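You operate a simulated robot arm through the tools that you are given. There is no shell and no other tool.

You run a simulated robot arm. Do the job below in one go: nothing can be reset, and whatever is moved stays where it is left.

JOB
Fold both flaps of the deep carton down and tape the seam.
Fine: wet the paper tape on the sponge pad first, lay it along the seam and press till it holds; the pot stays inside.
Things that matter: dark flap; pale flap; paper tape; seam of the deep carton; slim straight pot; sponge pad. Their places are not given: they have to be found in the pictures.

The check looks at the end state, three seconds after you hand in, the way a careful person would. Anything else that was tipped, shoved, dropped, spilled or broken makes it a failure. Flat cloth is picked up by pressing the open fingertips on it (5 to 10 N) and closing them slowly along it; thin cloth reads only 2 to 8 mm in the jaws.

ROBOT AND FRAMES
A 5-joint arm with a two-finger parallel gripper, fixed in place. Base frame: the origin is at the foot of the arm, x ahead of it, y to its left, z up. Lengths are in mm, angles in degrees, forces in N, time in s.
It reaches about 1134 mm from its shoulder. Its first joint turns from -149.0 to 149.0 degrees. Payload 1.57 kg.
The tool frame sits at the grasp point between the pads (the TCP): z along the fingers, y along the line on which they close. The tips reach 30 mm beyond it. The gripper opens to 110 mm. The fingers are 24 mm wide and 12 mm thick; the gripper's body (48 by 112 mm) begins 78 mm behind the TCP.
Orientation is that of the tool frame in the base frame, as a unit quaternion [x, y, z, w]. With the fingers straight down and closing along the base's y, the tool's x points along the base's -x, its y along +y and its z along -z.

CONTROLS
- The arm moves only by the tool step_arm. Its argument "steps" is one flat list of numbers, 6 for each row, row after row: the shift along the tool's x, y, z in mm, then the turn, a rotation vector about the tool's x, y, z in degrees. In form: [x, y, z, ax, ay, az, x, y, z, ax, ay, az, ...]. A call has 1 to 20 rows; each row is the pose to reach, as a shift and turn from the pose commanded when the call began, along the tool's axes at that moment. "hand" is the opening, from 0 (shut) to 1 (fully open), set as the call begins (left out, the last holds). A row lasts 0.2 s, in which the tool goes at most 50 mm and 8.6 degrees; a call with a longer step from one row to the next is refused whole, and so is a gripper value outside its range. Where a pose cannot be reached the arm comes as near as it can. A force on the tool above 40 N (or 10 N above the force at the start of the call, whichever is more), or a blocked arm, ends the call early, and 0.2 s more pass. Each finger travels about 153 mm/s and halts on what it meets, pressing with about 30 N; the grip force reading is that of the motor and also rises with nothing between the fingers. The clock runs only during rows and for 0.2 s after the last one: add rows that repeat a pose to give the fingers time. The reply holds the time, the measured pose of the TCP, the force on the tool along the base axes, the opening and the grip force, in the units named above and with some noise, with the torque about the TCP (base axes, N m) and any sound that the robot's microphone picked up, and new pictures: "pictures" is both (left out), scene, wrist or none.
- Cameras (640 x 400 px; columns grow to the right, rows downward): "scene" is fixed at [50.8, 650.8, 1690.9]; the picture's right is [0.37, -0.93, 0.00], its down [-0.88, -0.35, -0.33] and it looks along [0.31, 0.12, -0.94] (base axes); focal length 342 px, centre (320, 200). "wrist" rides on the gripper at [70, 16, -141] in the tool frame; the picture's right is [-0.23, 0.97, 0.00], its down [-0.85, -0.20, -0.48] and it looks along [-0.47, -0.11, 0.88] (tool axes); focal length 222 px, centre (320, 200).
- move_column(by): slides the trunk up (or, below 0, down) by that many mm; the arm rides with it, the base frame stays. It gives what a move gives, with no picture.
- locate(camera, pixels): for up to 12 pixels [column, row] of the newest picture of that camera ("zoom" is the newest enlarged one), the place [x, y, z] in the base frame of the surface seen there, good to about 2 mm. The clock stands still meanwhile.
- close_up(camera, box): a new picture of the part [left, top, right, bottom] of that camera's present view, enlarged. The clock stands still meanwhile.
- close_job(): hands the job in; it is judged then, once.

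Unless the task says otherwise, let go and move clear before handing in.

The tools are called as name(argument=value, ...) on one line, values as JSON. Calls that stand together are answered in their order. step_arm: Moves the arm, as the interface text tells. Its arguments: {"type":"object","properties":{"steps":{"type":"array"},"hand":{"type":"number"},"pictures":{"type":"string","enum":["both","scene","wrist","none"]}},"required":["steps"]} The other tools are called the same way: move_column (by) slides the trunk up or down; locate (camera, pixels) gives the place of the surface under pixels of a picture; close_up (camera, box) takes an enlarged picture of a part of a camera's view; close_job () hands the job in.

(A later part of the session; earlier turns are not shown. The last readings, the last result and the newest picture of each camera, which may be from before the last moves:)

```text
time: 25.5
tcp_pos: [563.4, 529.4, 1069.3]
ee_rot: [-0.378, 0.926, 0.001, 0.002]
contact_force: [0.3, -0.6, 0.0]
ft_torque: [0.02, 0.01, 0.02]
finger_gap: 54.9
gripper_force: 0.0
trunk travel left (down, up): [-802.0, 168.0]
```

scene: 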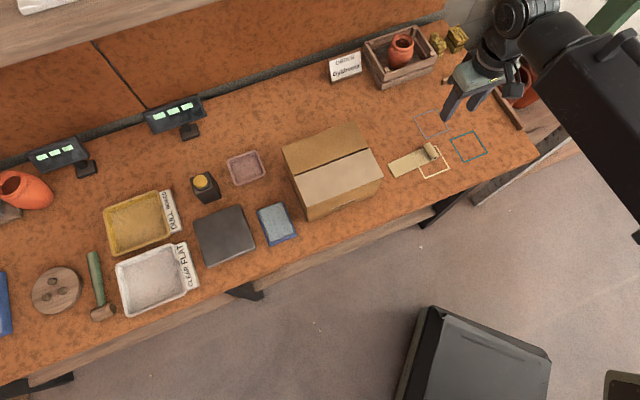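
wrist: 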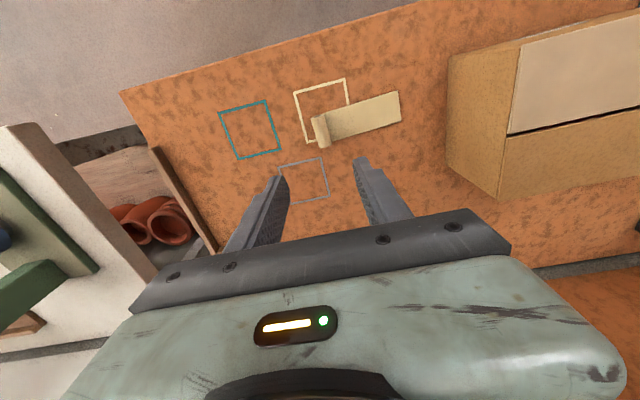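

The scene now shows the closed carton at (330,170) with the seam visible, and the tape free in view. I measure the seam and tape precisely.

close_up(camera="scene", box=[275, 115, 395, 225])

close_up(camera="scene", box=[380, 130, 470, 190])

locate(camera="zoom", pixels=[[70, 230], [118, 312], [315, 118], [352, 92], [385, 185], [355, 100], [300, 165], [370, 205], [330, 135], [270, 240], [190, 175], [345, 130]])

close_up(camera="wrist", box=[290, 70, 410, 160])

locate(camera="zoom", pixels=[[570, 110], [580, 265], [140, 250], [180, 385], [160, 300], [130, 300], [110, 260], [150, 390], [200, 220], [230, 350], [175, 235], [400, 230]])

```text
3.64 times, centred on (335, 170) of scene
```

zoom: 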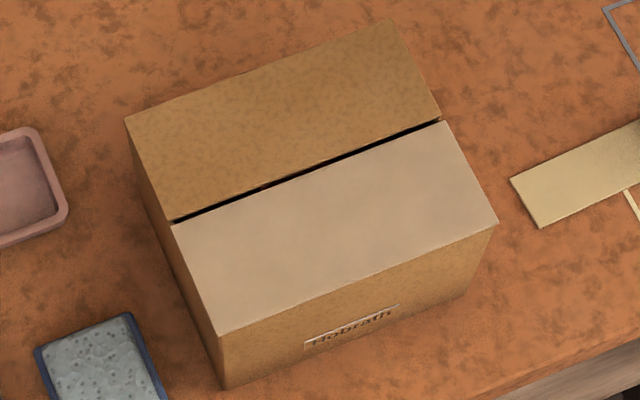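

```text
6.67 times, centred on (425, 160) of scene
```

zoom: 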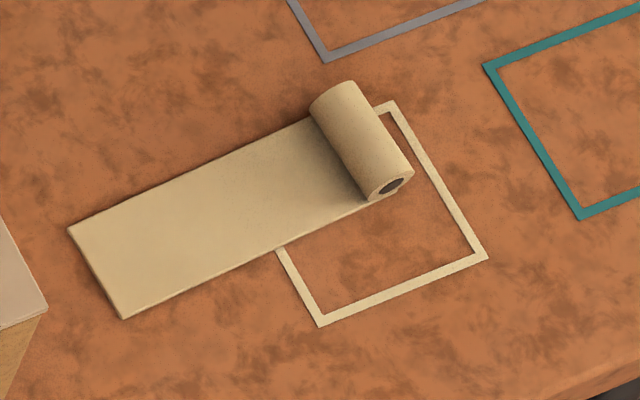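

```text
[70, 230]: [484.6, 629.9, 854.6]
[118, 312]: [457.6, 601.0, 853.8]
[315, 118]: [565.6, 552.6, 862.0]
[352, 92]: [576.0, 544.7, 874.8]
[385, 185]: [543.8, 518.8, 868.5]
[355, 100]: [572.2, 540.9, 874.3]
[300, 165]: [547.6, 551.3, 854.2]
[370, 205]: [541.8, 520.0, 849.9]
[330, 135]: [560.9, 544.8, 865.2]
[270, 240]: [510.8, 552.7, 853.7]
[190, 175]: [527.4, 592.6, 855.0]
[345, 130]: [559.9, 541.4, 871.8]
```

```text
4.44 times, centred on (350, 115) of wrist
```

zoom: 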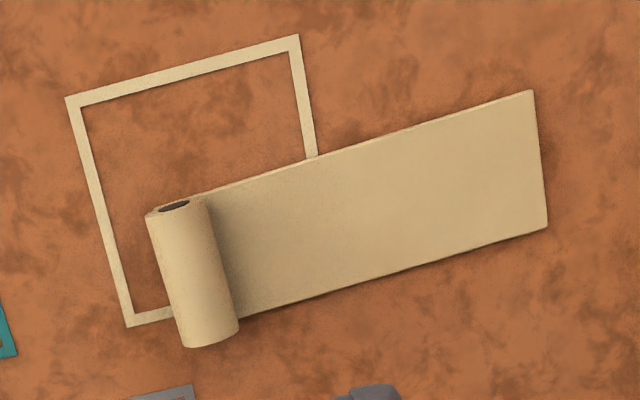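

```text
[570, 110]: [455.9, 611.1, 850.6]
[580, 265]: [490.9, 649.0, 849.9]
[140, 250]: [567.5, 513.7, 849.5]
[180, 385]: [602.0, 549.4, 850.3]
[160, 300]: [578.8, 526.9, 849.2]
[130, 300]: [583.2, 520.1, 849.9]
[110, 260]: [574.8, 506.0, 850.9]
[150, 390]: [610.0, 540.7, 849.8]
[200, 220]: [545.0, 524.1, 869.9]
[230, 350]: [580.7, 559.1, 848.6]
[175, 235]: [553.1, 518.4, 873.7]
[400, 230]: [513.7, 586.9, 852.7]
```

The wrist zoom clearly shows the roll's outline and strip corners. I measure those pixels directly.

locate(camera="zoom", pixels=[[531, 95], [544, 224], [215, 195], [245, 315], [180, 225], [210, 330], [195, 280], [160, 225], [190, 335], [200, 215], [228, 325], [380, 200]])

close_up(camera="scene", box=[275, 115, 395, 225])

locate(camera="zoom", pixels=[[178, 226], [440, 125], [172, 216], [436, 118], [127, 117], [395, 22], [221, 332], [494, 221], [300, 175], [300, 165], [340, 240], [280, 120]])

```text
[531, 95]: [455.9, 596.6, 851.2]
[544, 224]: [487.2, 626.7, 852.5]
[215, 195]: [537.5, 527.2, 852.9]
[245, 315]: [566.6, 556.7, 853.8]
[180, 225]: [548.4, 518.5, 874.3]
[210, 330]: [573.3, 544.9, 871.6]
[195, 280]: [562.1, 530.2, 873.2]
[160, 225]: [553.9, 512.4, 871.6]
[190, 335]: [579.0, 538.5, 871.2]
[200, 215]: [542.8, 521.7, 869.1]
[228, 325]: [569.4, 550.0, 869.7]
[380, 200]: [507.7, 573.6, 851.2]
```

```text
3.64 times, centred on (335, 170) of scene
```

zoom: 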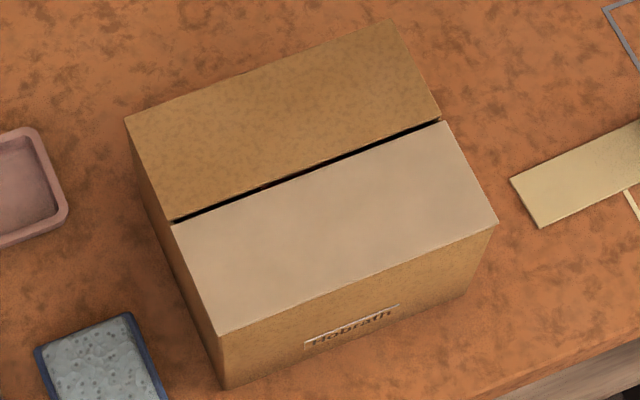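

```text
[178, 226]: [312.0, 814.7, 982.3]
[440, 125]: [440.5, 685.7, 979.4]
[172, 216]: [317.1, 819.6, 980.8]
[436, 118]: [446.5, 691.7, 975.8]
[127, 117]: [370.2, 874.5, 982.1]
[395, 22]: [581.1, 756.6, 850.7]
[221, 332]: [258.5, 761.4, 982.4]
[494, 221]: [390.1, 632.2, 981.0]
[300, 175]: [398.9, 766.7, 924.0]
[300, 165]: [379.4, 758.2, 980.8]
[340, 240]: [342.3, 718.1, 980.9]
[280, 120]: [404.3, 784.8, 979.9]
```

Seam runs at −45° through about (379,753) at z 981; the tape runs at about −42.5° with the roll centred near (561,531), top z 873. I turn the tool 3° to match the tape, centre over the roll, and lower the trunk most of the way.

step_arm(steps=[0.6, 2.8, 0, 0, 0, -3, 0.6, 2.8, 0, 0, 0, -3], pictures="none")

move_column(by=-160)

close_up(camera="wrist", box=[200, 60, 480, 235])

close_up(camera="scene", box=[370, 60, 530, 160])

```text
time: 26.1
tcp_pos: [560.8, 531.2, 1069.8]
ee_rot: [-0.403, 0.915, 0.001, 0.002]
contact_force: [-0.2, 0.0, 0.4]
ft_torque: [-0.04, 0.01, -0.01]
finger_gap: 54.8
gripper_force: 0.1
trunk travel left (down, up): [-802.0, 168.0]
```

```text
time: 28.0
tcp_pos: [559.7, 531.4, 909.5]
ee_rot: [-0.403, 0.915, 0.001, 0.001]
contact_force: [0.2, -0.2, 0.3]
ft_torque: [0.03, -0.02, -0.01]
finger_gap: 55.0
gripper_force: 0.2
trunk travel left (down, up): [-642.0, 328.0]
```

```text
2.29 times, centred on (340, 148) of wrist
```

zoom: 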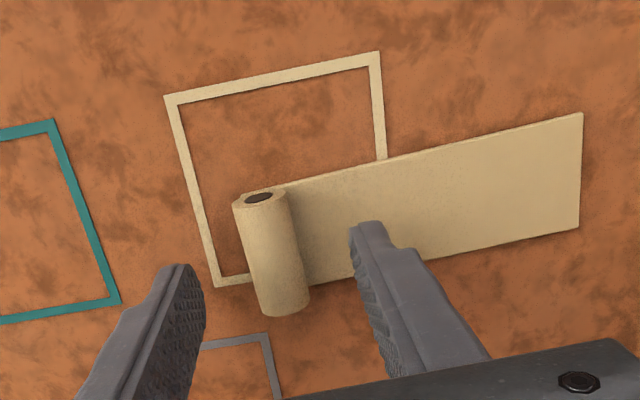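

```text
4.00 times, centred on (450, 110) of scene
```

zoom: 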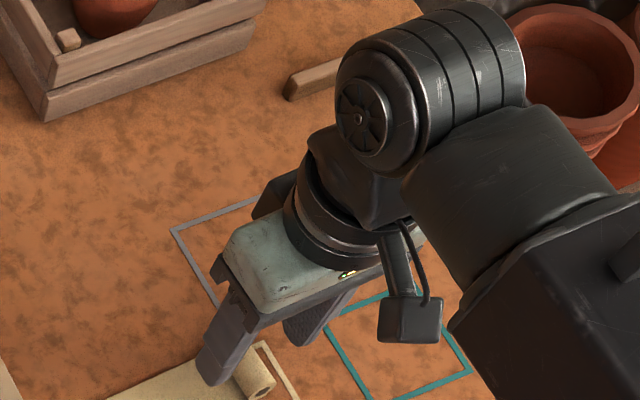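

Tips are about 20 mm above the tape, with the roll between the fingers in the wrist view. I re-measure the roll from this closer view to centre on it.

close_up(camera="wrist", box=[200, 60, 480, 235])

locate(camera="zoom", pixels=[[268, 205], [285, 302], [275, 255], [245, 215], [290, 210], [265, 305], [305, 295], [582, 118], [578, 224], [283, 188], [318, 280], [400, 210]])

```text
2.29 times, centred on (340, 148) of wrist
```

zoom: 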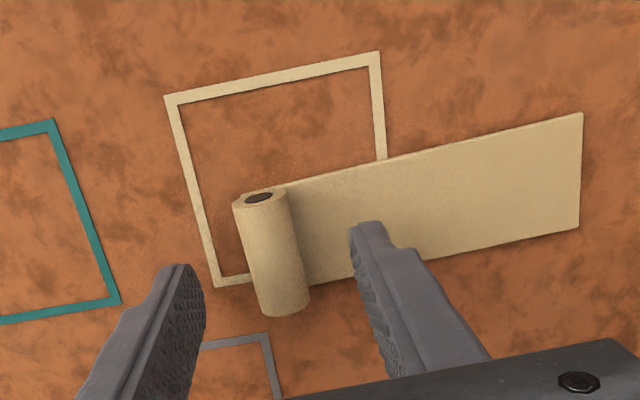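

```text
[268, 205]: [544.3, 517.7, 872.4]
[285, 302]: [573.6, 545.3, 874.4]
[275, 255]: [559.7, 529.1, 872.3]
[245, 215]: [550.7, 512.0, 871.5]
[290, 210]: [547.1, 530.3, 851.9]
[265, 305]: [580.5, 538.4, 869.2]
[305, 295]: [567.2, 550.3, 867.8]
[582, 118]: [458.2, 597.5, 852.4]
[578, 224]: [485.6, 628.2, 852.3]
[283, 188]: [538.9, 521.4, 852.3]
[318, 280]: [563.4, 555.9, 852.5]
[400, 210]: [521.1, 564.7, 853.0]
```

Roll centre reads about (560,530) and the tool is at (559.7,531.4), with matching angle (−43°). I lower 22 mm so the tips sit just above the strip at z ~857.5, then close.

move_column(by=-22)

step_arm(steps=[0, 0, 0, 0, 0, 0, 0, 0, 0, 0, 0, 0, 0, 0, 0, 0, 0, 0, 0, 0, 0, 0, 0, 0], hand=0.1, pictures="both")

```text
time: 28.6
tcp_pos: [559.7, 532.7, 887.5]
ee_rot: [-0.403, 0.915, 0.001, 0.001]
contact_force: [1.0, 0.6, -0.3]
ft_torque: [0.01, -0.01, 0.01]
finger_gap: 54.8
gripper_force: 0.0
trunk travel left (down, up): [-620.0, 350.0]
```

```text
time: 29.6
tcp_pos: [559.4, 531.0, 886.5]
ee_rot: [-0.403, 0.915, 0.0, 0.001]
contact_force: [-1.3, 0.3, 0.5]
ft_torque: [-0.04, 0.03, 0.04]
finger_gap: 14.7
gripper_force: 30.2
trunk travel left (down, up): [-620.0, 350.0]
```

scene: 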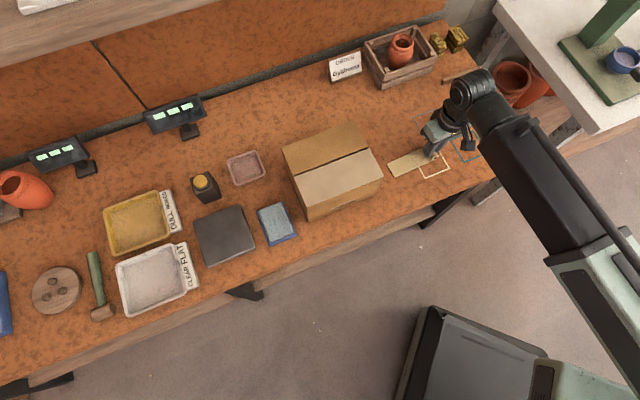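
wrist: 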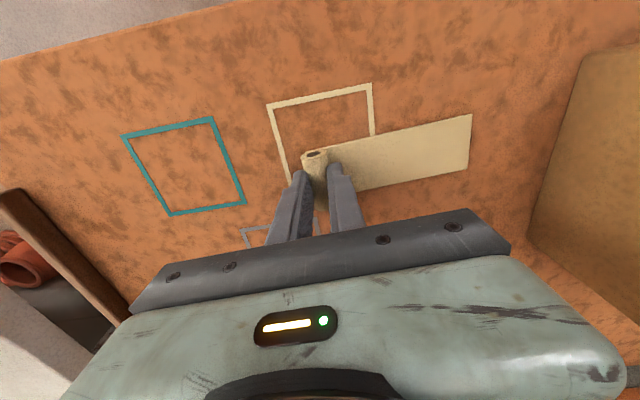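

The jaws stopped at 14.7 mm with 30 N, so the roll is held. I lift the trunk 25 mm and look at how the tape hangs.

move_column(by=25)

close_up(camera="scene", box=[370, 90, 490, 190])

close_up(camera="wrist", box=[230, 60, 510, 235])

locate(camera="zoom", pixels=[[545, 130], [540, 240], [400, 200], [300, 200], [450, 160], [500, 200], [200, 215]])

```text
time: 30.4
tcp_pos: [560.3, 532.0, 911.8]
ee_rot: [-0.403, 0.915, 0.0, 0.002]
contact_force: [0.3, -0.2, -0.4]
ft_torque: [-0.01, 0.01, -0.03]
finger_gap: 14.3
gripper_force: 30.3
trunk travel left (down, up): [-645.0, 325.0]
```

```text
4.00 times, centred on (430, 140) of scene
```

zoom: 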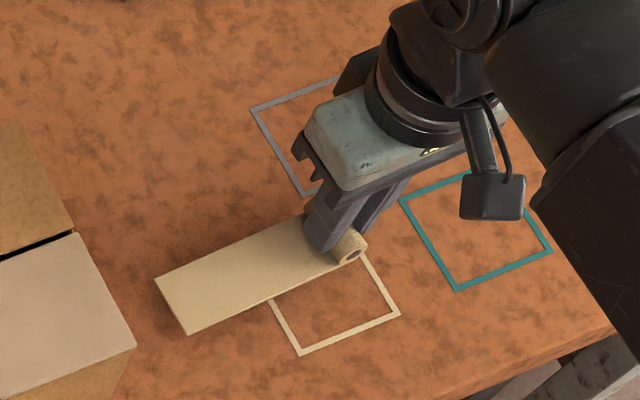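

```text
2.29 times, centred on (370, 148) of wrist
```

zoom: 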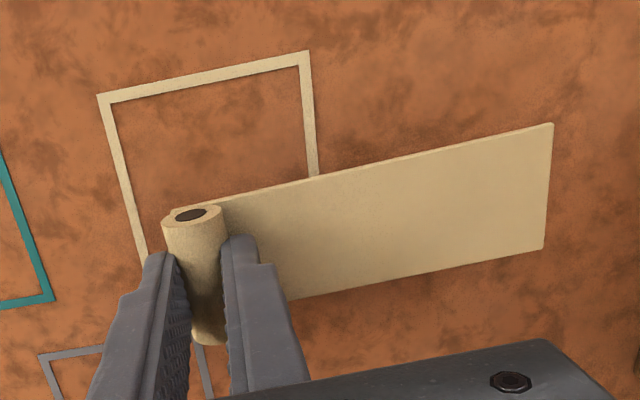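

```text
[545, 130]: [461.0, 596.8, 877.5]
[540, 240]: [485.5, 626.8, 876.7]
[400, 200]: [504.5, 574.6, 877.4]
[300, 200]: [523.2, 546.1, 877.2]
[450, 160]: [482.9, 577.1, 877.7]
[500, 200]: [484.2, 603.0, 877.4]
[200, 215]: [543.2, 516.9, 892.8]
```

The tape lifts as one stiff, level piece (strip top at z ~877 everywhere) and lines up with the jaws' closing direction, its free end about 118 mm from the grip. I raise the trunk 150 mm so the strip clears the carton.

move_column(by=150)

step_arm(steps=[4.3, 38.1, 0, 0, 0, 7.7, 8.7, 76.2, 0, 0, 0, 15.4, 13, 114.3, 0, 0, 0, 23.1, 17.3, 152.3, 0, 0, 0, 30.8, 21.7, 190.4, 0, 0, 0, 38.5, 26, 228.5, 0, 0, 0, 46.3, 30.3, 266.6, 0, 0, 0, 54, 34.7, 304.7, 0, 0, 0, 61.7, 39, 342.8, 0, 0, 0, 69.4, 43.3, 380.8, 0, 0, 0, 77.1, 47.7, 418.9, 0, 0, 0, 84.8, 52, 457, 0, 0, 0, 92.5, 52, 457, 0, 0, 0, 92.5], pictures="both")

```text
time: 32.1
tcp_pos: [560.3, 531.6, 1061.8]
ee_rot: [-0.402, 0.916, 0.0, 0.001]
contact_force: [-0.6, 0.8, -0.9]
ft_torque: [0.0, 0.01, 0.02]
finger_gap: 14.2
gripper_force: 29.7
trunk travel left (down, up): [-795.0, 175.0]
```

```text
time: 34.9
tcp_pos: [187.6, 802.7, 1061.8]
ee_rot: [0.384, 0.923, 0.002, 0.0]
contact_force: [0.2, -0.7, -0.8]
ft_torque: [0.04, 0.03, -0.05]
finger_gap: 14.1
gripper_force: 30.1
trunk travel left (down, up): [-795.0, 175.0]
```

scene: 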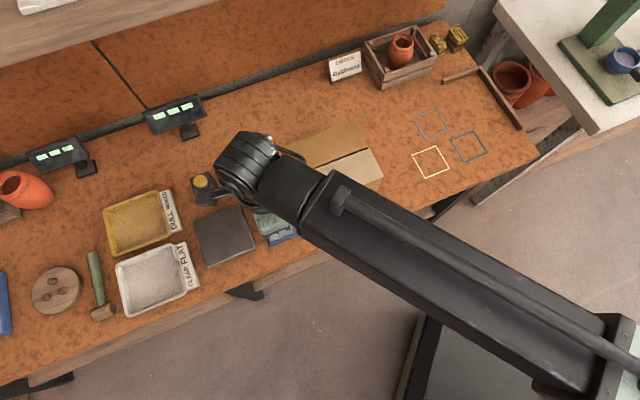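
wrist: 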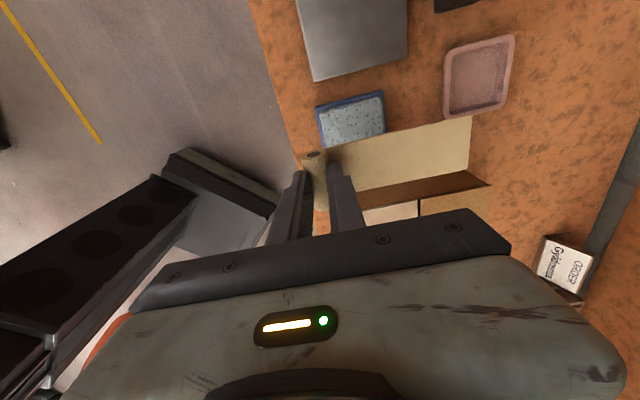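

The tool is now turned with the strip pointing away from the robot, over the sponge at n≈700, u≈−435. I lower the trunk 130 mm so the strip hovers about 15 mm above the sponge, and check the alignment.

move_column(by=-130)

close_up(camera="wrist", box=[230, 60, 510, 235])

locate(camera="zoom", pixels=[[545, 130], [540, 240], [400, 200], [300, 170], [450, 160], [300, 100], [400, 90], [240, 130], [440, 70]])

close_up(camera="scene", box=[180, 150, 320, 250])

```text
time: 36.5
tcp_pos: [188.9, 802.6, 931.5]
ee_rot: [0.382, 0.924, 0.002, 0.0]
contact_force: [0.4, -0.4, 0.3]
ft_torque: [0.01, 0.02, 0.01]
finger_gap: 14.1
gripper_force: 30.3
trunk travel left (down, up): [-665.0, 305.0]
```

```text
2.29 times, centred on (370, 148) of wrist
```

zoom: 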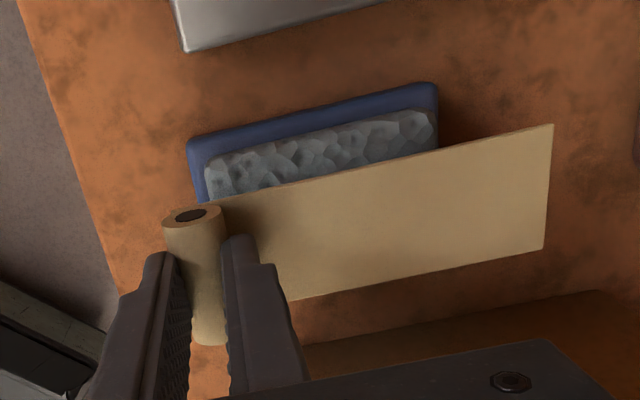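

```text
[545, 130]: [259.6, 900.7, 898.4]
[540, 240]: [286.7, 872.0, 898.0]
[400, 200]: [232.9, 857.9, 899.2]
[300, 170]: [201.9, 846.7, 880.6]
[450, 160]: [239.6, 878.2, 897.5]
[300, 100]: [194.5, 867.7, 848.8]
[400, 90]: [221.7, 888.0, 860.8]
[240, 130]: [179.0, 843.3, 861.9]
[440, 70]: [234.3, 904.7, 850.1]
```

```text
4.00 times, centred on (250, 200) of scene
```

zoom: 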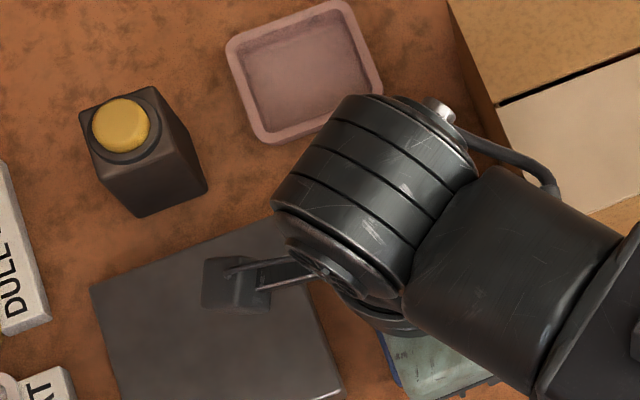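

The strip's end sits at u −454…−414, nicely inside the sponge's −462…−407, and its underside is about 15 mm above the sponge. I lower 13 mm, then 1–2 mm at a time watching the force.

move_column(by=-13)

move_column(by=-1.5)

move_column(by=-1)

```text
time: 37.1
tcp_pos: [188.9, 803.0, 920.3]
ee_rot: [0.382, 0.924, 0.002, 0.001]
contact_force: [1.5, -0.6, -0.2]
ft_torque: [0.01, 0.02, -0.03]
finger_gap: 14.4
gripper_force: 30.0
trunk travel left (down, up): [-652.0, 318.0]
```

```text
time: 37.6
tcp_pos: [188.7, 802.4, 918.0]
ee_rot: [0.382, 0.924, 0.002, 0.0]
contact_force: [-0.8, 0.4, 0.7]
ft_torque: [0.01, 0.05, 0.01]
finger_gap: 14.3
gripper_force: 30.4
trunk travel left (down, up): [-651.0, 319.0]
```

```text
time: 38.1
tcp_pos: [188.4, 801.9, 916.3]
ee_rot: [0.383, 0.924, 0.002, 0.001]
contact_force: [0.7, 0.8, 3.2]
ft_torque: [0.0, -0.03, -0.02]
finger_gap: 14.1
gripper_force: 29.9
trunk travel left (down, up): [-650.0, 320.0]
```

Contact began at TCP z 916 with 3.2 N. I press 1 mm more and hold for a second with pictures.

move_column(by=-1)

step_arm(steps=[0, 0, 0, 0, 0, 0, 0, 0, 0, 0, 0, 0, 0, 0, 0, 0, 0, 0, 0, 0, 0, 0, 0, 0, 0, 0, 0, 0, 0, 0], pictures="wrist")

close_up(camera="wrist", box=[230, 60, 510, 235])

locate(camera="zoom", pixels=[[545, 130], [540, 240], [400, 200], [450, 160], [280, 220]])

```text
time: 38.6
tcp_pos: [187.5, 802.3, 916.7]
ee_rot: [0.382, 0.924, 0.002, 0.001]
contact_force: [0.5, 1.3, 14.1]
ft_torque: [0.07, -0.15, -0.02]
finger_gap: 14.1
gripper_force: 29.6
trunk travel left (down, up): [-649.0, 321.0]
```

```text
time: 39.8
tcp_pos: [187.7, 802.4, 915.3]
ee_rot: [0.382, 0.924, 0.002, 0.001]
contact_force: [0.2, -0.6, 12.1]
ft_torque: [-0.03, -0.07, -0.04]
finger_gap: 14.2
gripper_force: 29.5
trunk travel left (down, up): [-649.0, 321.0]
```

wrist: 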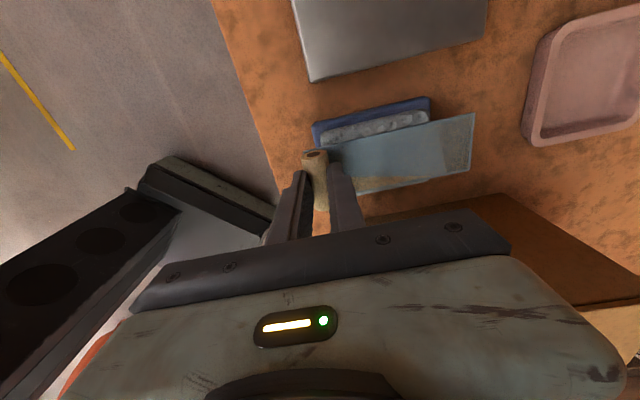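

```text
2.29 times, centred on (370, 148) of wrist
```

zoom: 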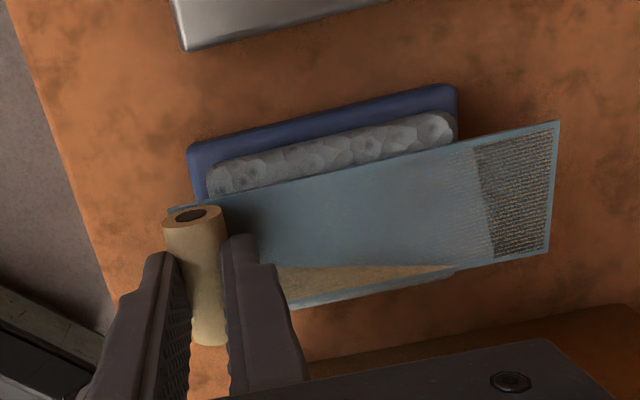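

```text
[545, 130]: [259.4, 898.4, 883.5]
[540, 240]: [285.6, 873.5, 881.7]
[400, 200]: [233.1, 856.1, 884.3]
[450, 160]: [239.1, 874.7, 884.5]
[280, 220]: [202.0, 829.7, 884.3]
```

The strip has turned bluish in the wrist view, which looks like the wet state. I look closer at it.

close_up(camera="wrist", box=[300, 95, 490, 215])

```text
3.33 times, centred on (395, 155) of wrist
```

zoom: 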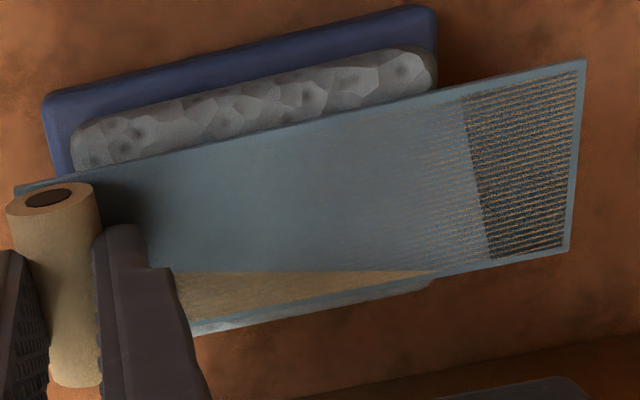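

The blue wet film covers the strip, with the far end (past the sponge edge) shown hatched. I lift 12 mm and look again, then will press the free-end part too.

move_column(by=14)

close_up(camera="wrist", box=[300, 95, 490, 215])

```text
time: 40.5
tcp_pos: [187.4, 803.4, 929.5]
ee_rot: [0.382, 0.924, 0.002, 0.0]
contact_force: [-0.4, 0.4, -0.5]
ft_torque: [-0.03, 0.0, -0.02]
finger_gap: 14.3
gripper_force: 29.9
trunk travel left (down, up): [-663.0, 307.0]
```

```text
3.33 times, centred on (395, 155) of wrist
```

zoom: 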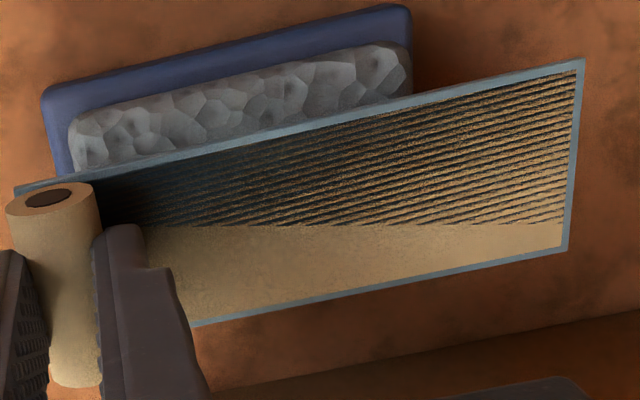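

The film spans the entire strip, so the tape is wet. I raise the trunk 115 mm (strip underside ~z 1007, carton top 982) and carry it to the seam, turning it 90° back so it lies along −45°.

move_column(by=115)

step_arm(steps=[-18.8, 8.3, 0, 0, 0, -7.5, -37.6, 16.6, 0, 0, 0, -15, -56.4, 24.9, 0, 0, 0, -22.5, -75.2, 33.1, 0, 0, 0, -30, -94, 41.4, 0, 0, 0, -37.5, -112.9, 49.7, 0, 0, 0, -45, -131.7, 58, 0, 0, 0, -52.5, -150.5, 66.3, 0, 0, 0, -60, -169.3, 74.6, 0, 0, 0, -67.4, -188.1, 82.8, 0, 0, 0, -74.9, -206.9, 91.1, 0, 0, 0, -82.4, -225.7, 99.4, 0, 0, 0, -89.9, -225.7, 99.4, 0, 0, 0, -89.9], pictures="both")

```text
time: 41.9
tcp_pos: [188.8, 802.5, 1044.5]
ee_rot: [0.382, 0.924, 0.001, 0.001]
contact_force: [-0.1, 0.7, 0.3]
ft_torque: [-0.05, 0.02, -0.01]
finger_gap: 14.3
gripper_force: 30.1
trunk travel left (down, up): [-778.0, 192.0]
```

```text
time: 44.7
tcp_pos: [418.8, 712.2, 1044.5]
ee_rot: [-0.383, 0.924, 0.001, 0.002]
contact_force: [0.1, -0.8, -0.6]
ft_torque: [-0.01, 0.01, 0.02]
finger_gap: 14.3
gripper_force: 30.4
trunk travel left (down, up): [-778.0, 192.0]
```

scene: 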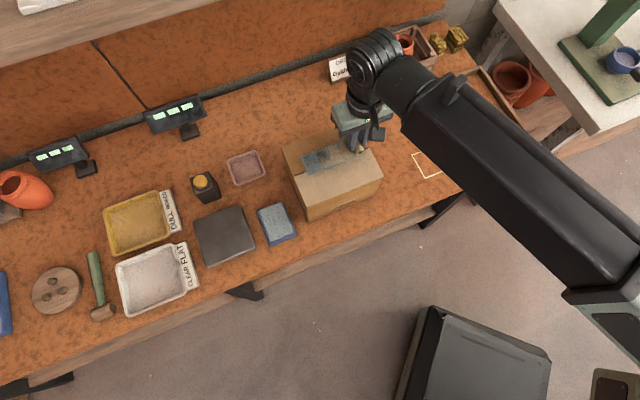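
wrist: 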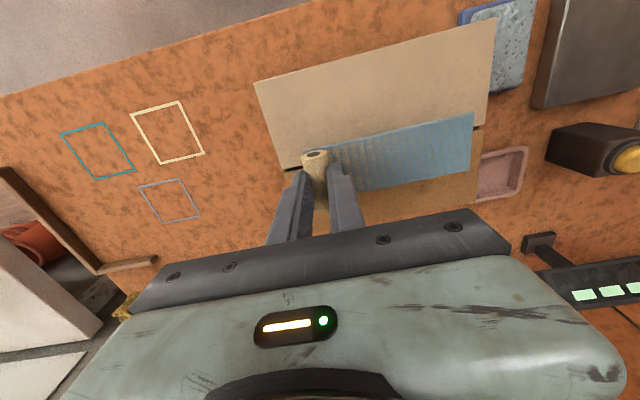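

The wet strip now hovers over the carton top along the seam. I measure the strip's corners and the visible seam ends to align.

close_up(camera="wrist", box=[240, 20, 520, 220])

close_up(camera="scene", box=[275, 115, 395, 225])

```text
2.00 times, centred on (380, 120) of wrist
```

zoom: 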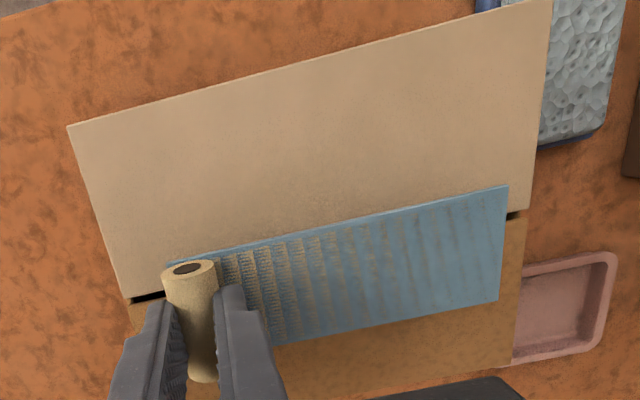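

```text
3.64 times, centred on (335, 170) of scene
```

zoom: 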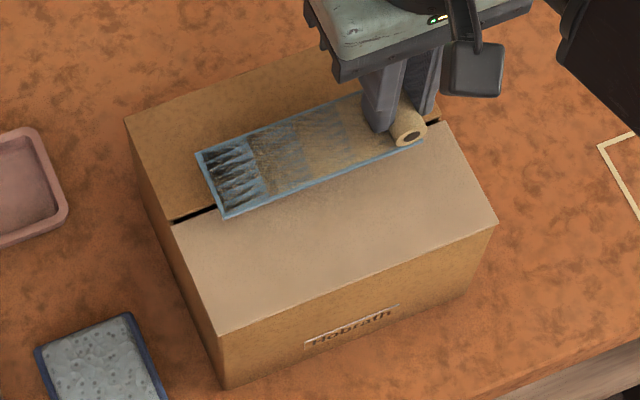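

locate(camera="zoom", pixels=[[199, 153], [222, 214], [380, 150], [422, 140], [178, 224], [210, 209], [430, 125], [438, 121], [300, 150], [172, 217], [412, 115], [405, 120]])

close_up(camera="wrist", box=[240, 20, 520, 220])

locate(camera="zoom", pixels=[[505, 190], [496, 300], [513, 218], [525, 210], [522, 220], [140, 300], [150, 295], [145, 292], [145, 305], [180, 262], [400, 220], [390, 310]])

```text
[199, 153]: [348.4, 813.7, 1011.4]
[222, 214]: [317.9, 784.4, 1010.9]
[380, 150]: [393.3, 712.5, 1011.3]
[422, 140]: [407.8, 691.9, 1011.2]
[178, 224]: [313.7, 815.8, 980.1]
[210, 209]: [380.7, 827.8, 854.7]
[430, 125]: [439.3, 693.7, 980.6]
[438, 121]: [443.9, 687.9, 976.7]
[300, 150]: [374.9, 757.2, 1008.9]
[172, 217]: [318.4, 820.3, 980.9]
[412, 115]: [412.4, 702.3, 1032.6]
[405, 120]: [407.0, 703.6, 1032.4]
```

```text
2.00 times, centred on (380, 120) of wrist
```

zoom: 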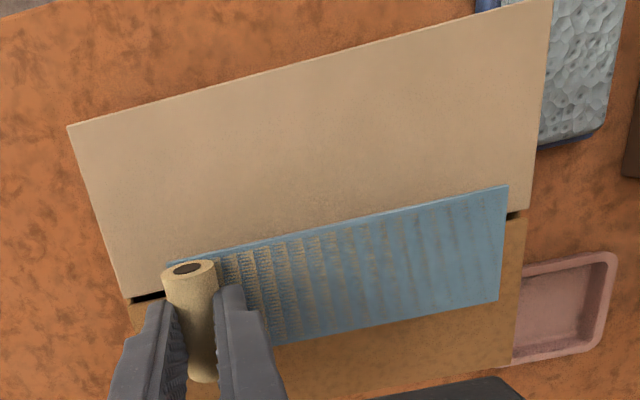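

```text
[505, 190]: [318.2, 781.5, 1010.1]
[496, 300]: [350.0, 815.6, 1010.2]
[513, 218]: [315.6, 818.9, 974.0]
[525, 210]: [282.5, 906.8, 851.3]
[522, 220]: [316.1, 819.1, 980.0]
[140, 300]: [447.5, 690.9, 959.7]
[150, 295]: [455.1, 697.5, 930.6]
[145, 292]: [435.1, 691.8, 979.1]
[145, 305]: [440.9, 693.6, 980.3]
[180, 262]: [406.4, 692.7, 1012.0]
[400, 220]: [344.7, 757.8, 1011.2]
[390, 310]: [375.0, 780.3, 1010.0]
```

The strip is centred at n≈800.5 over the seam at n≈800.5, at −45.4°, and centred lengthwise. I lower 24 mm and then in 1 mm steps onto the flaps.

move_column(by=-24)

move_column(by=-1.5)

move_column(by=-1)

```text
time: 45.4
tcp_pos: [416.2, 712.7, 1020.2]
ee_rot: [-0.382, 0.924, 0.001, 0.002]
contact_force: [0.4, 0.6, -0.2]
ft_torque: [-0.03, 0.02, 0.0]
finger_gap: 14.3
gripper_force: 29.9
trunk travel left (down, up): [-754.0, 216.0]
```

```text
time: 45.9
tcp_pos: [417.2, 712.3, 1019.4]
ee_rot: [-0.382, 0.924, 0.001, 0.002]
contact_force: [-0.2, 0.5, -0.6]
ft_torque: [0.02, 0.02, 0.02]
finger_gap: 14.1
gripper_force: 29.8
trunk travel left (down, up): [-752.0, 218.0]
```

```text
time: 46.4
tcp_pos: [417.0, 712.6, 1017.7]
ee_rot: [-0.381, 0.924, 0.001, 0.002]
contact_force: [0.2, -0.1, 0.0]
ft_torque: [-0.01, 0.0, -0.03]
finger_gap: 14.2
gripper_force: 30.1
trunk travel left (down, up): [-751.0, 219.0]
```

move_column(by=-1)

move_column(by=-1)

close_up(camera="wrist", box=[240, 20, 520, 220])

```text
time: 46.9
tcp_pos: [417.1, 712.2, 1017.8]
ee_rot: [-0.381, 0.924, 0.0, 0.002]
contact_force: [-0.7, 0.3, -0.5]
ft_torque: [-0.01, 0.04, 0.0]
finger_gap: 14.4
gripper_force: 29.9
trunk travel left (down, up): [-750.0, 220.0]
```

```text
time: 47.5
tcp_pos: [417.6, 713.4, 1016.5]
ee_rot: [-0.382, 0.924, 0.0, 0.002]
contact_force: [1.0, 2.3, 6.6]
ft_torque: [0.03, -0.04, -0.05]
finger_gap: 14.3
gripper_force: 30.0
trunk travel left (down, up): [-749.0, 221.0]
```

```text
2.00 times, centred on (380, 120) of wrist
```

zoom: 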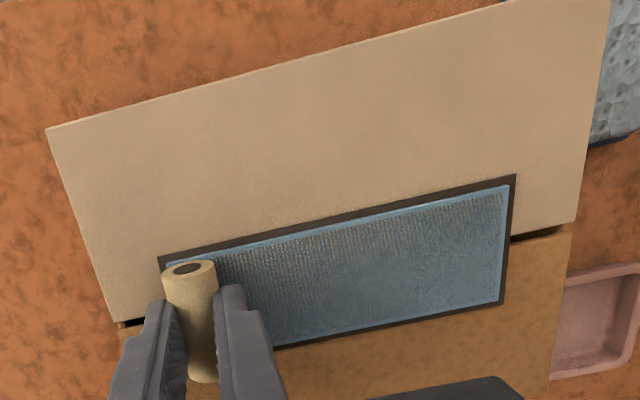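

The strip lies on the seam with 6.6 N and a dark border has appeared around it, perhaps a sign of contact. I press 1 mm more and hold for two seconds.

move_column(by=-0.5)

step_arm(steps=[0, 0, 0, 0, 0, 0, 0, 0, 0, 0, 0, 0, 0, 0, 0, 0, 0, 0, 0, 0, 0, 0, 0, 0, 0, 0, 0, 0, 0, 0, 0, 0, 0, 0, 0, 0, 0, 0, 0, 0, 0, 0, 0, 0, 0, 0, 0, 0, 0, 0, 0, 0, 0, 0, 0, 0, 0, 0, 0, 0], pictures="both")

close_up(camera="wrist", box=[300, 90, 520, 210])

close_up(camera="scene", box=[275, 115, 395, 225])

```text
time: 48.0
tcp_pos: [418.7, 712.7, 1016.4]
ee_rot: [-0.382, 0.924, 0.001, 0.002]
contact_force: [2.2, 3.4, 11.0]
ft_torque: [0.09, 0.01, -0.07]
finger_gap: 14.4
gripper_force: 29.5
trunk travel left (down, up): [-749.0, 221.0]
```

```text
time: 50.1
tcp_pos: [418.0, 712.2, 1017.4]
ee_rot: [-0.382, 0.924, 0.001, 0.002]
contact_force: [0.8, 0.3, 9.4]
ft_torque: [0.02, 0.03, -0.03]
finger_gap: 14.5
gripper_force: 29.6
trunk travel left (down, up): [-749.0, 221.0]
```

scene: 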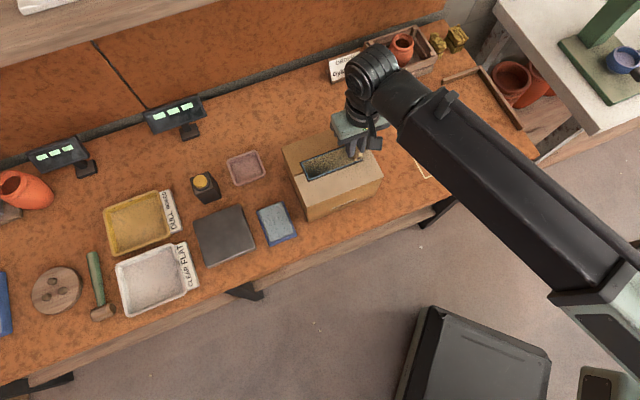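
wrist: 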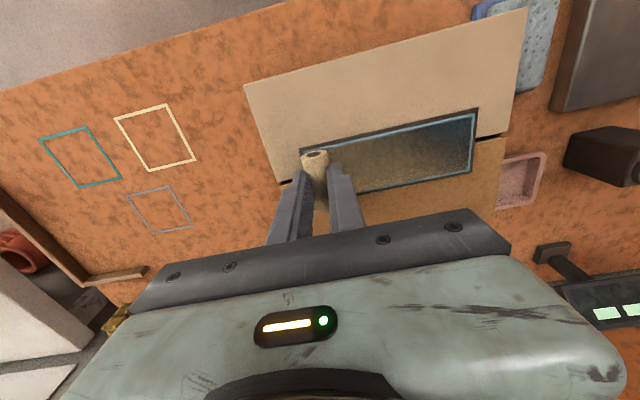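

```text
2.91 times, centred on (410, 150) of wrist
```

zoom: 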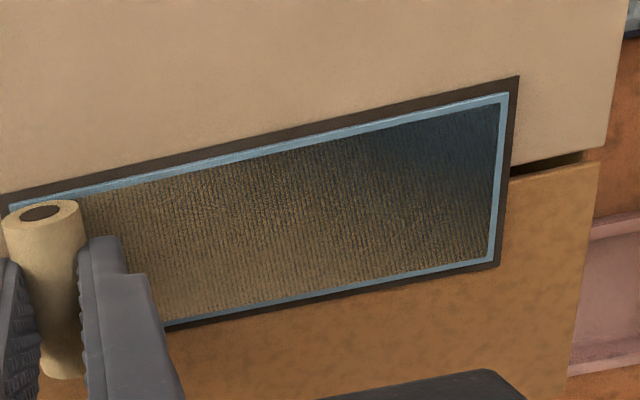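

```text
3.64 times, centred on (335, 170) of scene
```

zoom: 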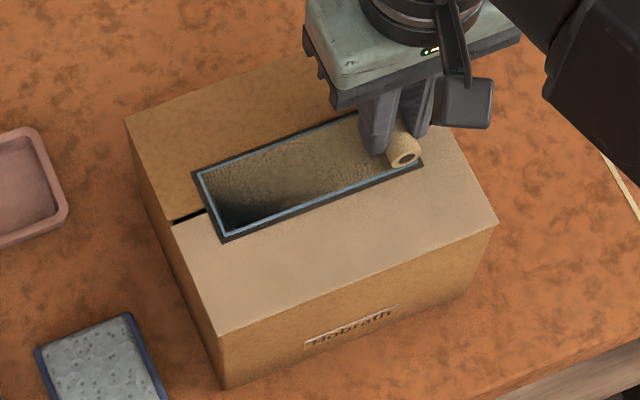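

A dark frame now surrounds the strip, which may mark adhesion, with 9 N still pressing. I open the fingers (tips at z ~987, above the strip) and then rise clear of the roll.

step_arm(steps=[0, 0, 0, 0, 0, 0, 0, 0, 0, 0, 0, 0, 0, 0, 0, 0, 0, 0], hand=0.4, pictures="none")

move_column(by=50)

close_up(camera="wrist", box=[220, 40, 520, 240])

close_up(camera="scene", box=[275, 115, 395, 225])

```text
time: 51.0
tcp_pos: [417.4, 712.7, 1015.3]
ee_rot: [-0.382, 0.924, 0.0, 0.002]
contact_force: [0.2, 0.2, -0.6]
ft_torque: [-0.02, 0.03, -0.01]
finger_gap: 44.0
gripper_force: 0.0
trunk travel left (down, up): [-749.0, 221.0]
```

```text
time: 51.9
tcp_pos: [417.9, 713.6, 1067.3]
ee_rot: [-0.382, 0.924, 0.0, 0.002]
contact_force: [0.8, 1.2, -0.4]
ft_torque: [-0.05, -0.03, -0.03]
finger_gap: 43.9
gripper_force: 0.1
trunk travel left (down, up): [-799.0, 171.0]
```

```text
2.00 times, centred on (370, 140) of wrist
```

zoom: 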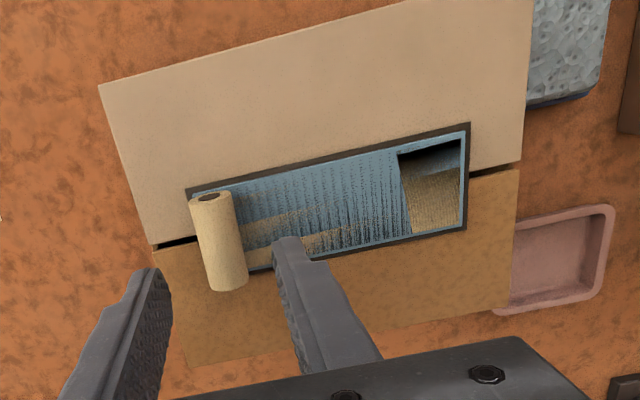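

```text
3.64 times, centred on (335, 170) of scene
```

zoom: 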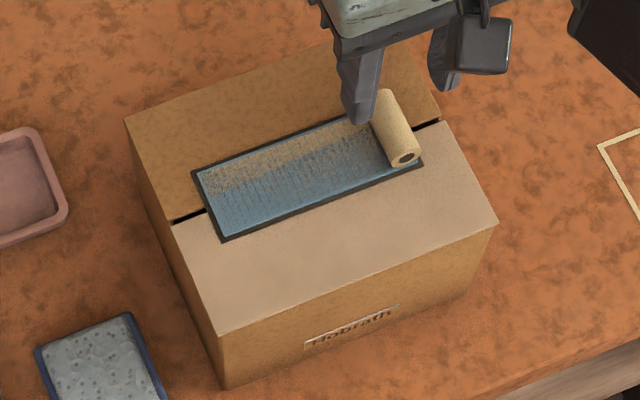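

The tape stays flat along the seam with the roll at its right end. Next I close the fingers and move to above the strip's middle (u ≈ −265) to press it down firmly.

step_arm(steps=[0, 14, 0, 0, 0, 0, 0, 28, 0, 0, 0, 0, 0, 42, 0, 0, 0, 0, 0, 56, 0, 0, 0, 0, 0, 56, 0, 0, 0, 0], hand=0, pictures="none")

move_column(by=-50)

move_column(by=-2)

move_column(by=-1)

```text
time: 53.1
tcp_pos: [377.5, 753.0, 1066.4]
ee_rot: [-0.381, 0.925, 0.0, 0.001]
contact_force: [0.3, -0.2, -0.1]
ft_torque: [-0.01, -0.02, -0.01]
finger_gap: 0.0
gripper_force: 21.4
trunk travel left (down, up): [-799.0, 171.0]
```

```text
time: 54.0
tcp_pos: [377.2, 752.1, 1015.9]
ee_rot: [-0.382, 0.924, 0.001, 0.002]
contact_force: [-0.2, 0.0, -0.2]
ft_torque: [0.02, -0.01, 0.0]
finger_gap: 0.0
gripper_force: 21.0
trunk travel left (down, up): [-749.0, 221.0]
```

```text
time: 54.5
tcp_pos: [378.4, 751.7, 1013.5]
ee_rot: [-0.382, 0.924, 0.002, 0.002]
contact_force: [0.5, -0.3, 0.1]
ft_torque: [0.0, 0.0, -0.05]
finger_gap: 0.0
gripper_force: 21.4
trunk travel left (down, up): [-747.0, 223.0]
```

```text
time: 55.0
tcp_pos: [378.3, 752.8, 1013.8]
ee_rot: [-0.382, 0.924, 0.001, 0.002]
contact_force: [0.6, 0.2, 2.2]
ft_torque: [0.01, 0.0, 0.0]
finger_gap: 0.2
gripper_force: 21.2
trunk travel left (down, up): [-746.0, 224.0]
```

The fingertips just touch the strip's middle (2.2 N). I press 1 mm further and hold for about three seconds.

move_column(by=-1)

step_arm(steps=[0, 0, 0, 0, 0, 0, 0, 0, 0, 0, 0, 0, 0, 0, 0, 0, 0, 0, 0, 0, 0, 0, 0, 0, 0, 0, 0, 0, 0, 0, 0, 0, 0, 0, 0, 0, 0, 0, 0, 0, 0, 0, 0, 0, 0, 0, 0, 0, 0, 0, 0, 0, 0, 0, 0, 0, 0, 0, 0, 0, 0, 0, 0, 0, 0, 0, 0, 0, 0, 0, 0, 0, 0, 0, 0, 0, 0, 0, 0, 0, 0, 0, 0, 0, 0, 0, 0, 0, 0, 0], pictures="both")

close_up(camera="wrist", box=[220, 40, 520, 240])

```text
time: 55.5
tcp_pos: [377.3, 752.5, 1013.3]
ee_rot: [-0.382, 0.924, 0.0, 0.003]
contact_force: [2.6, 4.5, 11.4]
ft_torque: [0.12, -0.08, 0.03]
finger_gap: 0.0
gripper_force: 21.5
trunk travel left (down, up): [-745.0, 225.0]
```

```text
time: 58.7
tcp_pos: [376.7, 751.5, 1012.9]
ee_rot: [-0.381, 0.924, 0.0, 0.002]
contact_force: [0.8, 0.6, 9.1]
ft_torque: [0.05, -0.01, -0.02]
finger_gap: 0.0
gripper_force: 21.5
trunk travel left (down, up): [-745.0, 225.0]
```

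scene: 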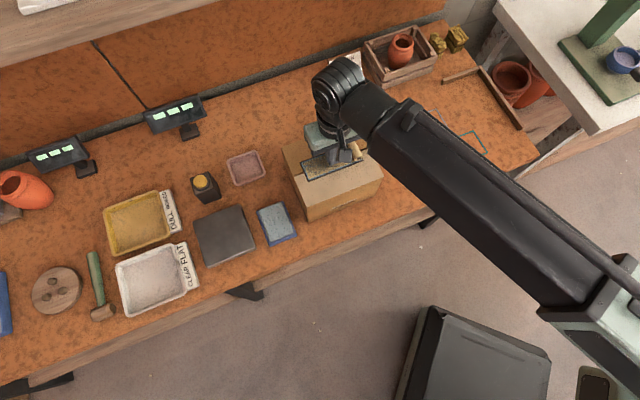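
wrist: 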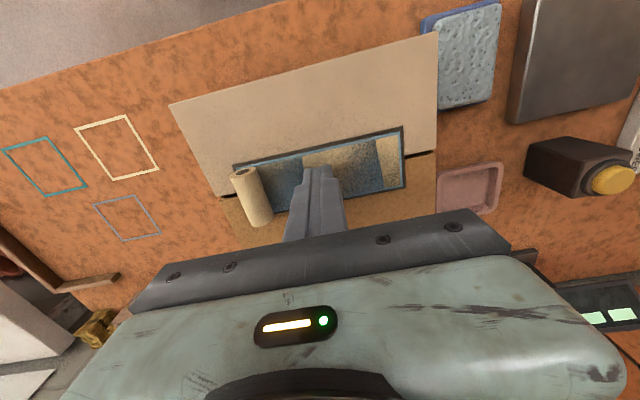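

```text
2.00 times, centred on (370, 140) of wrist
```

zoom: 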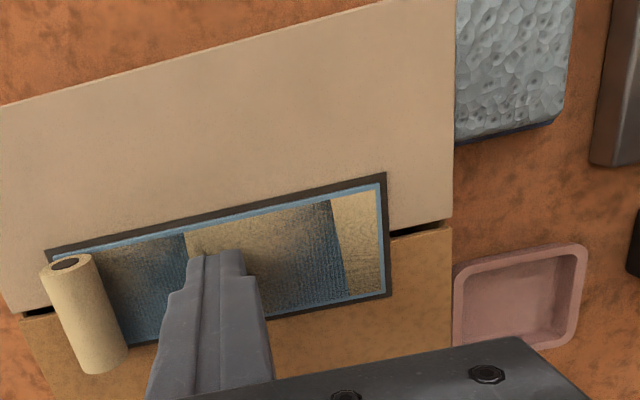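

The middle has been pressed at ~10 N for three seconds. I lift slightly, shift toward the free end (43 mm), and press there.

move_column(by=6)

step_arm(steps=[0, 14.3, 0, 0, 0, 0, 0, 28.7, 0, 0, 0, 0, 0, 43, 0, 0, 0, 0, 0, 43, 0, 0, 0, 0], pictures="none")

move_column(by=-5)

move_column(by=-1)

```text
time: 59.3
tcp_pos: [378.2, 752.2, 1017.2]
ee_rot: [-0.381, 0.924, 0.0, 0.001]
contact_force: [-0.3, -1.0, -1.2]
ft_torque: [0.01, 0.0, 0.0]
finger_gap: 0.0
gripper_force: 21.3
trunk travel left (down, up): [-751.0, 219.0]
```

```text
time: 60.3
tcp_pos: [347.0, 782.4, 1017.7]
ee_rot: [-0.382, 0.924, 0.001, 0.002]
contact_force: [-0.4, -0.4, 0.1]
ft_torque: [0.02, 0.0, 0.0]
finger_gap: 0.0
gripper_force: 20.4
trunk travel left (down, up): [-751.0, 219.0]
```

```text
time: 60.8
tcp_pos: [348.0, 783.8, 1013.1]
ee_rot: [-0.381, 0.925, 0.0, 0.002]
contact_force: [0.0, 0.0, 1.7]
ft_torque: [-0.01, 0.0, 0.02]
finger_gap: 0.0
gripper_force: 21.7
trunk travel left (down, up): [-746.0, 224.0]
```

```text
time: 61.3
tcp_pos: [346.7, 782.1, 1011.3]
ee_rot: [-0.381, 0.924, 0.001, 0.001]
contact_force: [0.0, 2.6, 10.1]
ft_torque: [0.05, 0.0, 0.02]
finger_gap: 0.1
gripper_force: 20.8
trunk travel left (down, up): [-745.0, 225.0]
```

Pressing on the free end reads 10 N. I hold it about two and a half seconds, then move to the strip part beside the roll.

step_arm(steps=[0, 0, 0, 0, 0, 0, 0, 0, 0, 0, 0, 0, 0, 0, 0, 0, 0, 0, 0, 0, 0, 0, 0, 0, 0, 0, 0, 0, 0, 0, 0, 0, 0, 0, 0, 0, 0, 0, 0, 0, 0, 0, 0, 0, 0, 0, 0, 0, 0, 0, 0, 0, 0, 0, 0, 0, 0, 0, 0, 0, 0, 0, 0, 0, 0, 0, 0, 0, 0, 0, 0, 0], pictures="none")

move_column(by=6)

close_up(camera="wrist", box=[180, 40, 500, 240])

locate(camera="zoom", pixels=[[60, 280], [80, 300], [110, 300], [150, 290], [100, 330], [320, 210], [200, 240]])

```text
time: 63.9
tcp_pos: [346.9, 782.6, 1011.6]
ee_rot: [-0.382, 0.924, 0.0, 0.002]
contact_force: [0.0, 0.4, 8.4]
ft_torque: [0.02, 0.01, 0.01]
finger_gap: 0.0
gripper_force: 21.1
trunk travel left (down, up): [-745.0, 225.0]
```

```text
time: 64.5
tcp_pos: [347.8, 783.1, 1017.0]
ee_rot: [-0.382, 0.924, 0.001, 0.002]
contact_force: [0.1, -0.4, 0.9]
ft_torque: [0.01, 0.0, -0.02]
finger_gap: 0.0
gripper_force: 21.3
trunk travel left (down, up): [-751.0, 219.0]
```

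```text
2.00 times, centred on (340, 140) of wrist
```

zoom: 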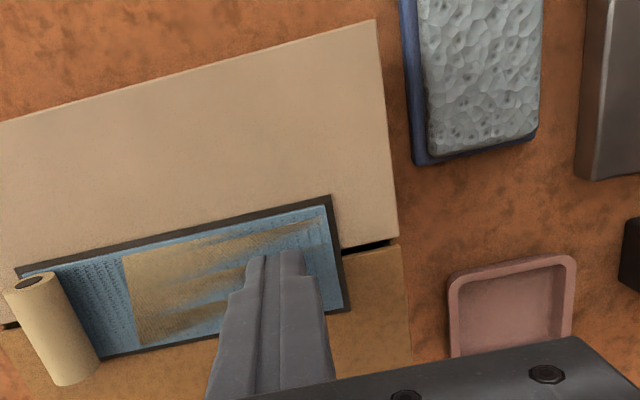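

```text
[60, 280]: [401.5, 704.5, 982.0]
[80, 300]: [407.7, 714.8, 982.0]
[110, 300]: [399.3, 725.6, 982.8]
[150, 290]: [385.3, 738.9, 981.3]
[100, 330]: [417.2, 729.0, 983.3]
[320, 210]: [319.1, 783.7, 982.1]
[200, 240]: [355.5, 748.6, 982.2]
```

The strip is flat at z 982–983 everywhere. I move 72 mm back toward the roll, stopping 5 mm short of it, and press there too.

step_arm(steps=[0, -18, 0, 0, 0, 0, 0, -36, 0, 0, 0, 0, 0, -54, 0, 0, 0, 0, 0, -71, 0, 0, 0, 0, 0, -71, 0, 0, 0, 0], pictures="none")

move_column(by=-5)

move_column(by=-1)

```text
time: 65.7
tcp_pos: [399.8, 731.8, 1017.6]
ee_rot: [-0.383, 0.924, 0.0, 0.001]
contact_force: [0.3, 1.1, -0.3]
ft_torque: [-0.02, -0.03, -0.01]
finger_gap: 0.0
gripper_force: 21.5
trunk travel left (down, up): [-751.0, 219.0]
```

```text
time: 66.2
tcp_pos: [397.6, 732.2, 1013.6]
ee_rot: [-0.383, 0.924, 0.001, 0.002]
contact_force: [0.0, 0.7, 2.5]
ft_torque: [0.01, -0.04, 0.01]
finger_gap: 0.2
gripper_force: 21.8
trunk travel left (down, up): [-746.0, 224.0]
```

```text
time: 66.7
tcp_pos: [397.7, 731.9, 1013.0]
ee_rot: [-0.382, 0.924, 0.001, 0.001]
contact_force: [2.0, 3.2, 9.6]
ft_torque: [0.06, -0.03, -0.01]
finger_gap: 0.0
gripper_force: 20.9
trunk travel left (down, up): [-745.0, 225.0]
```

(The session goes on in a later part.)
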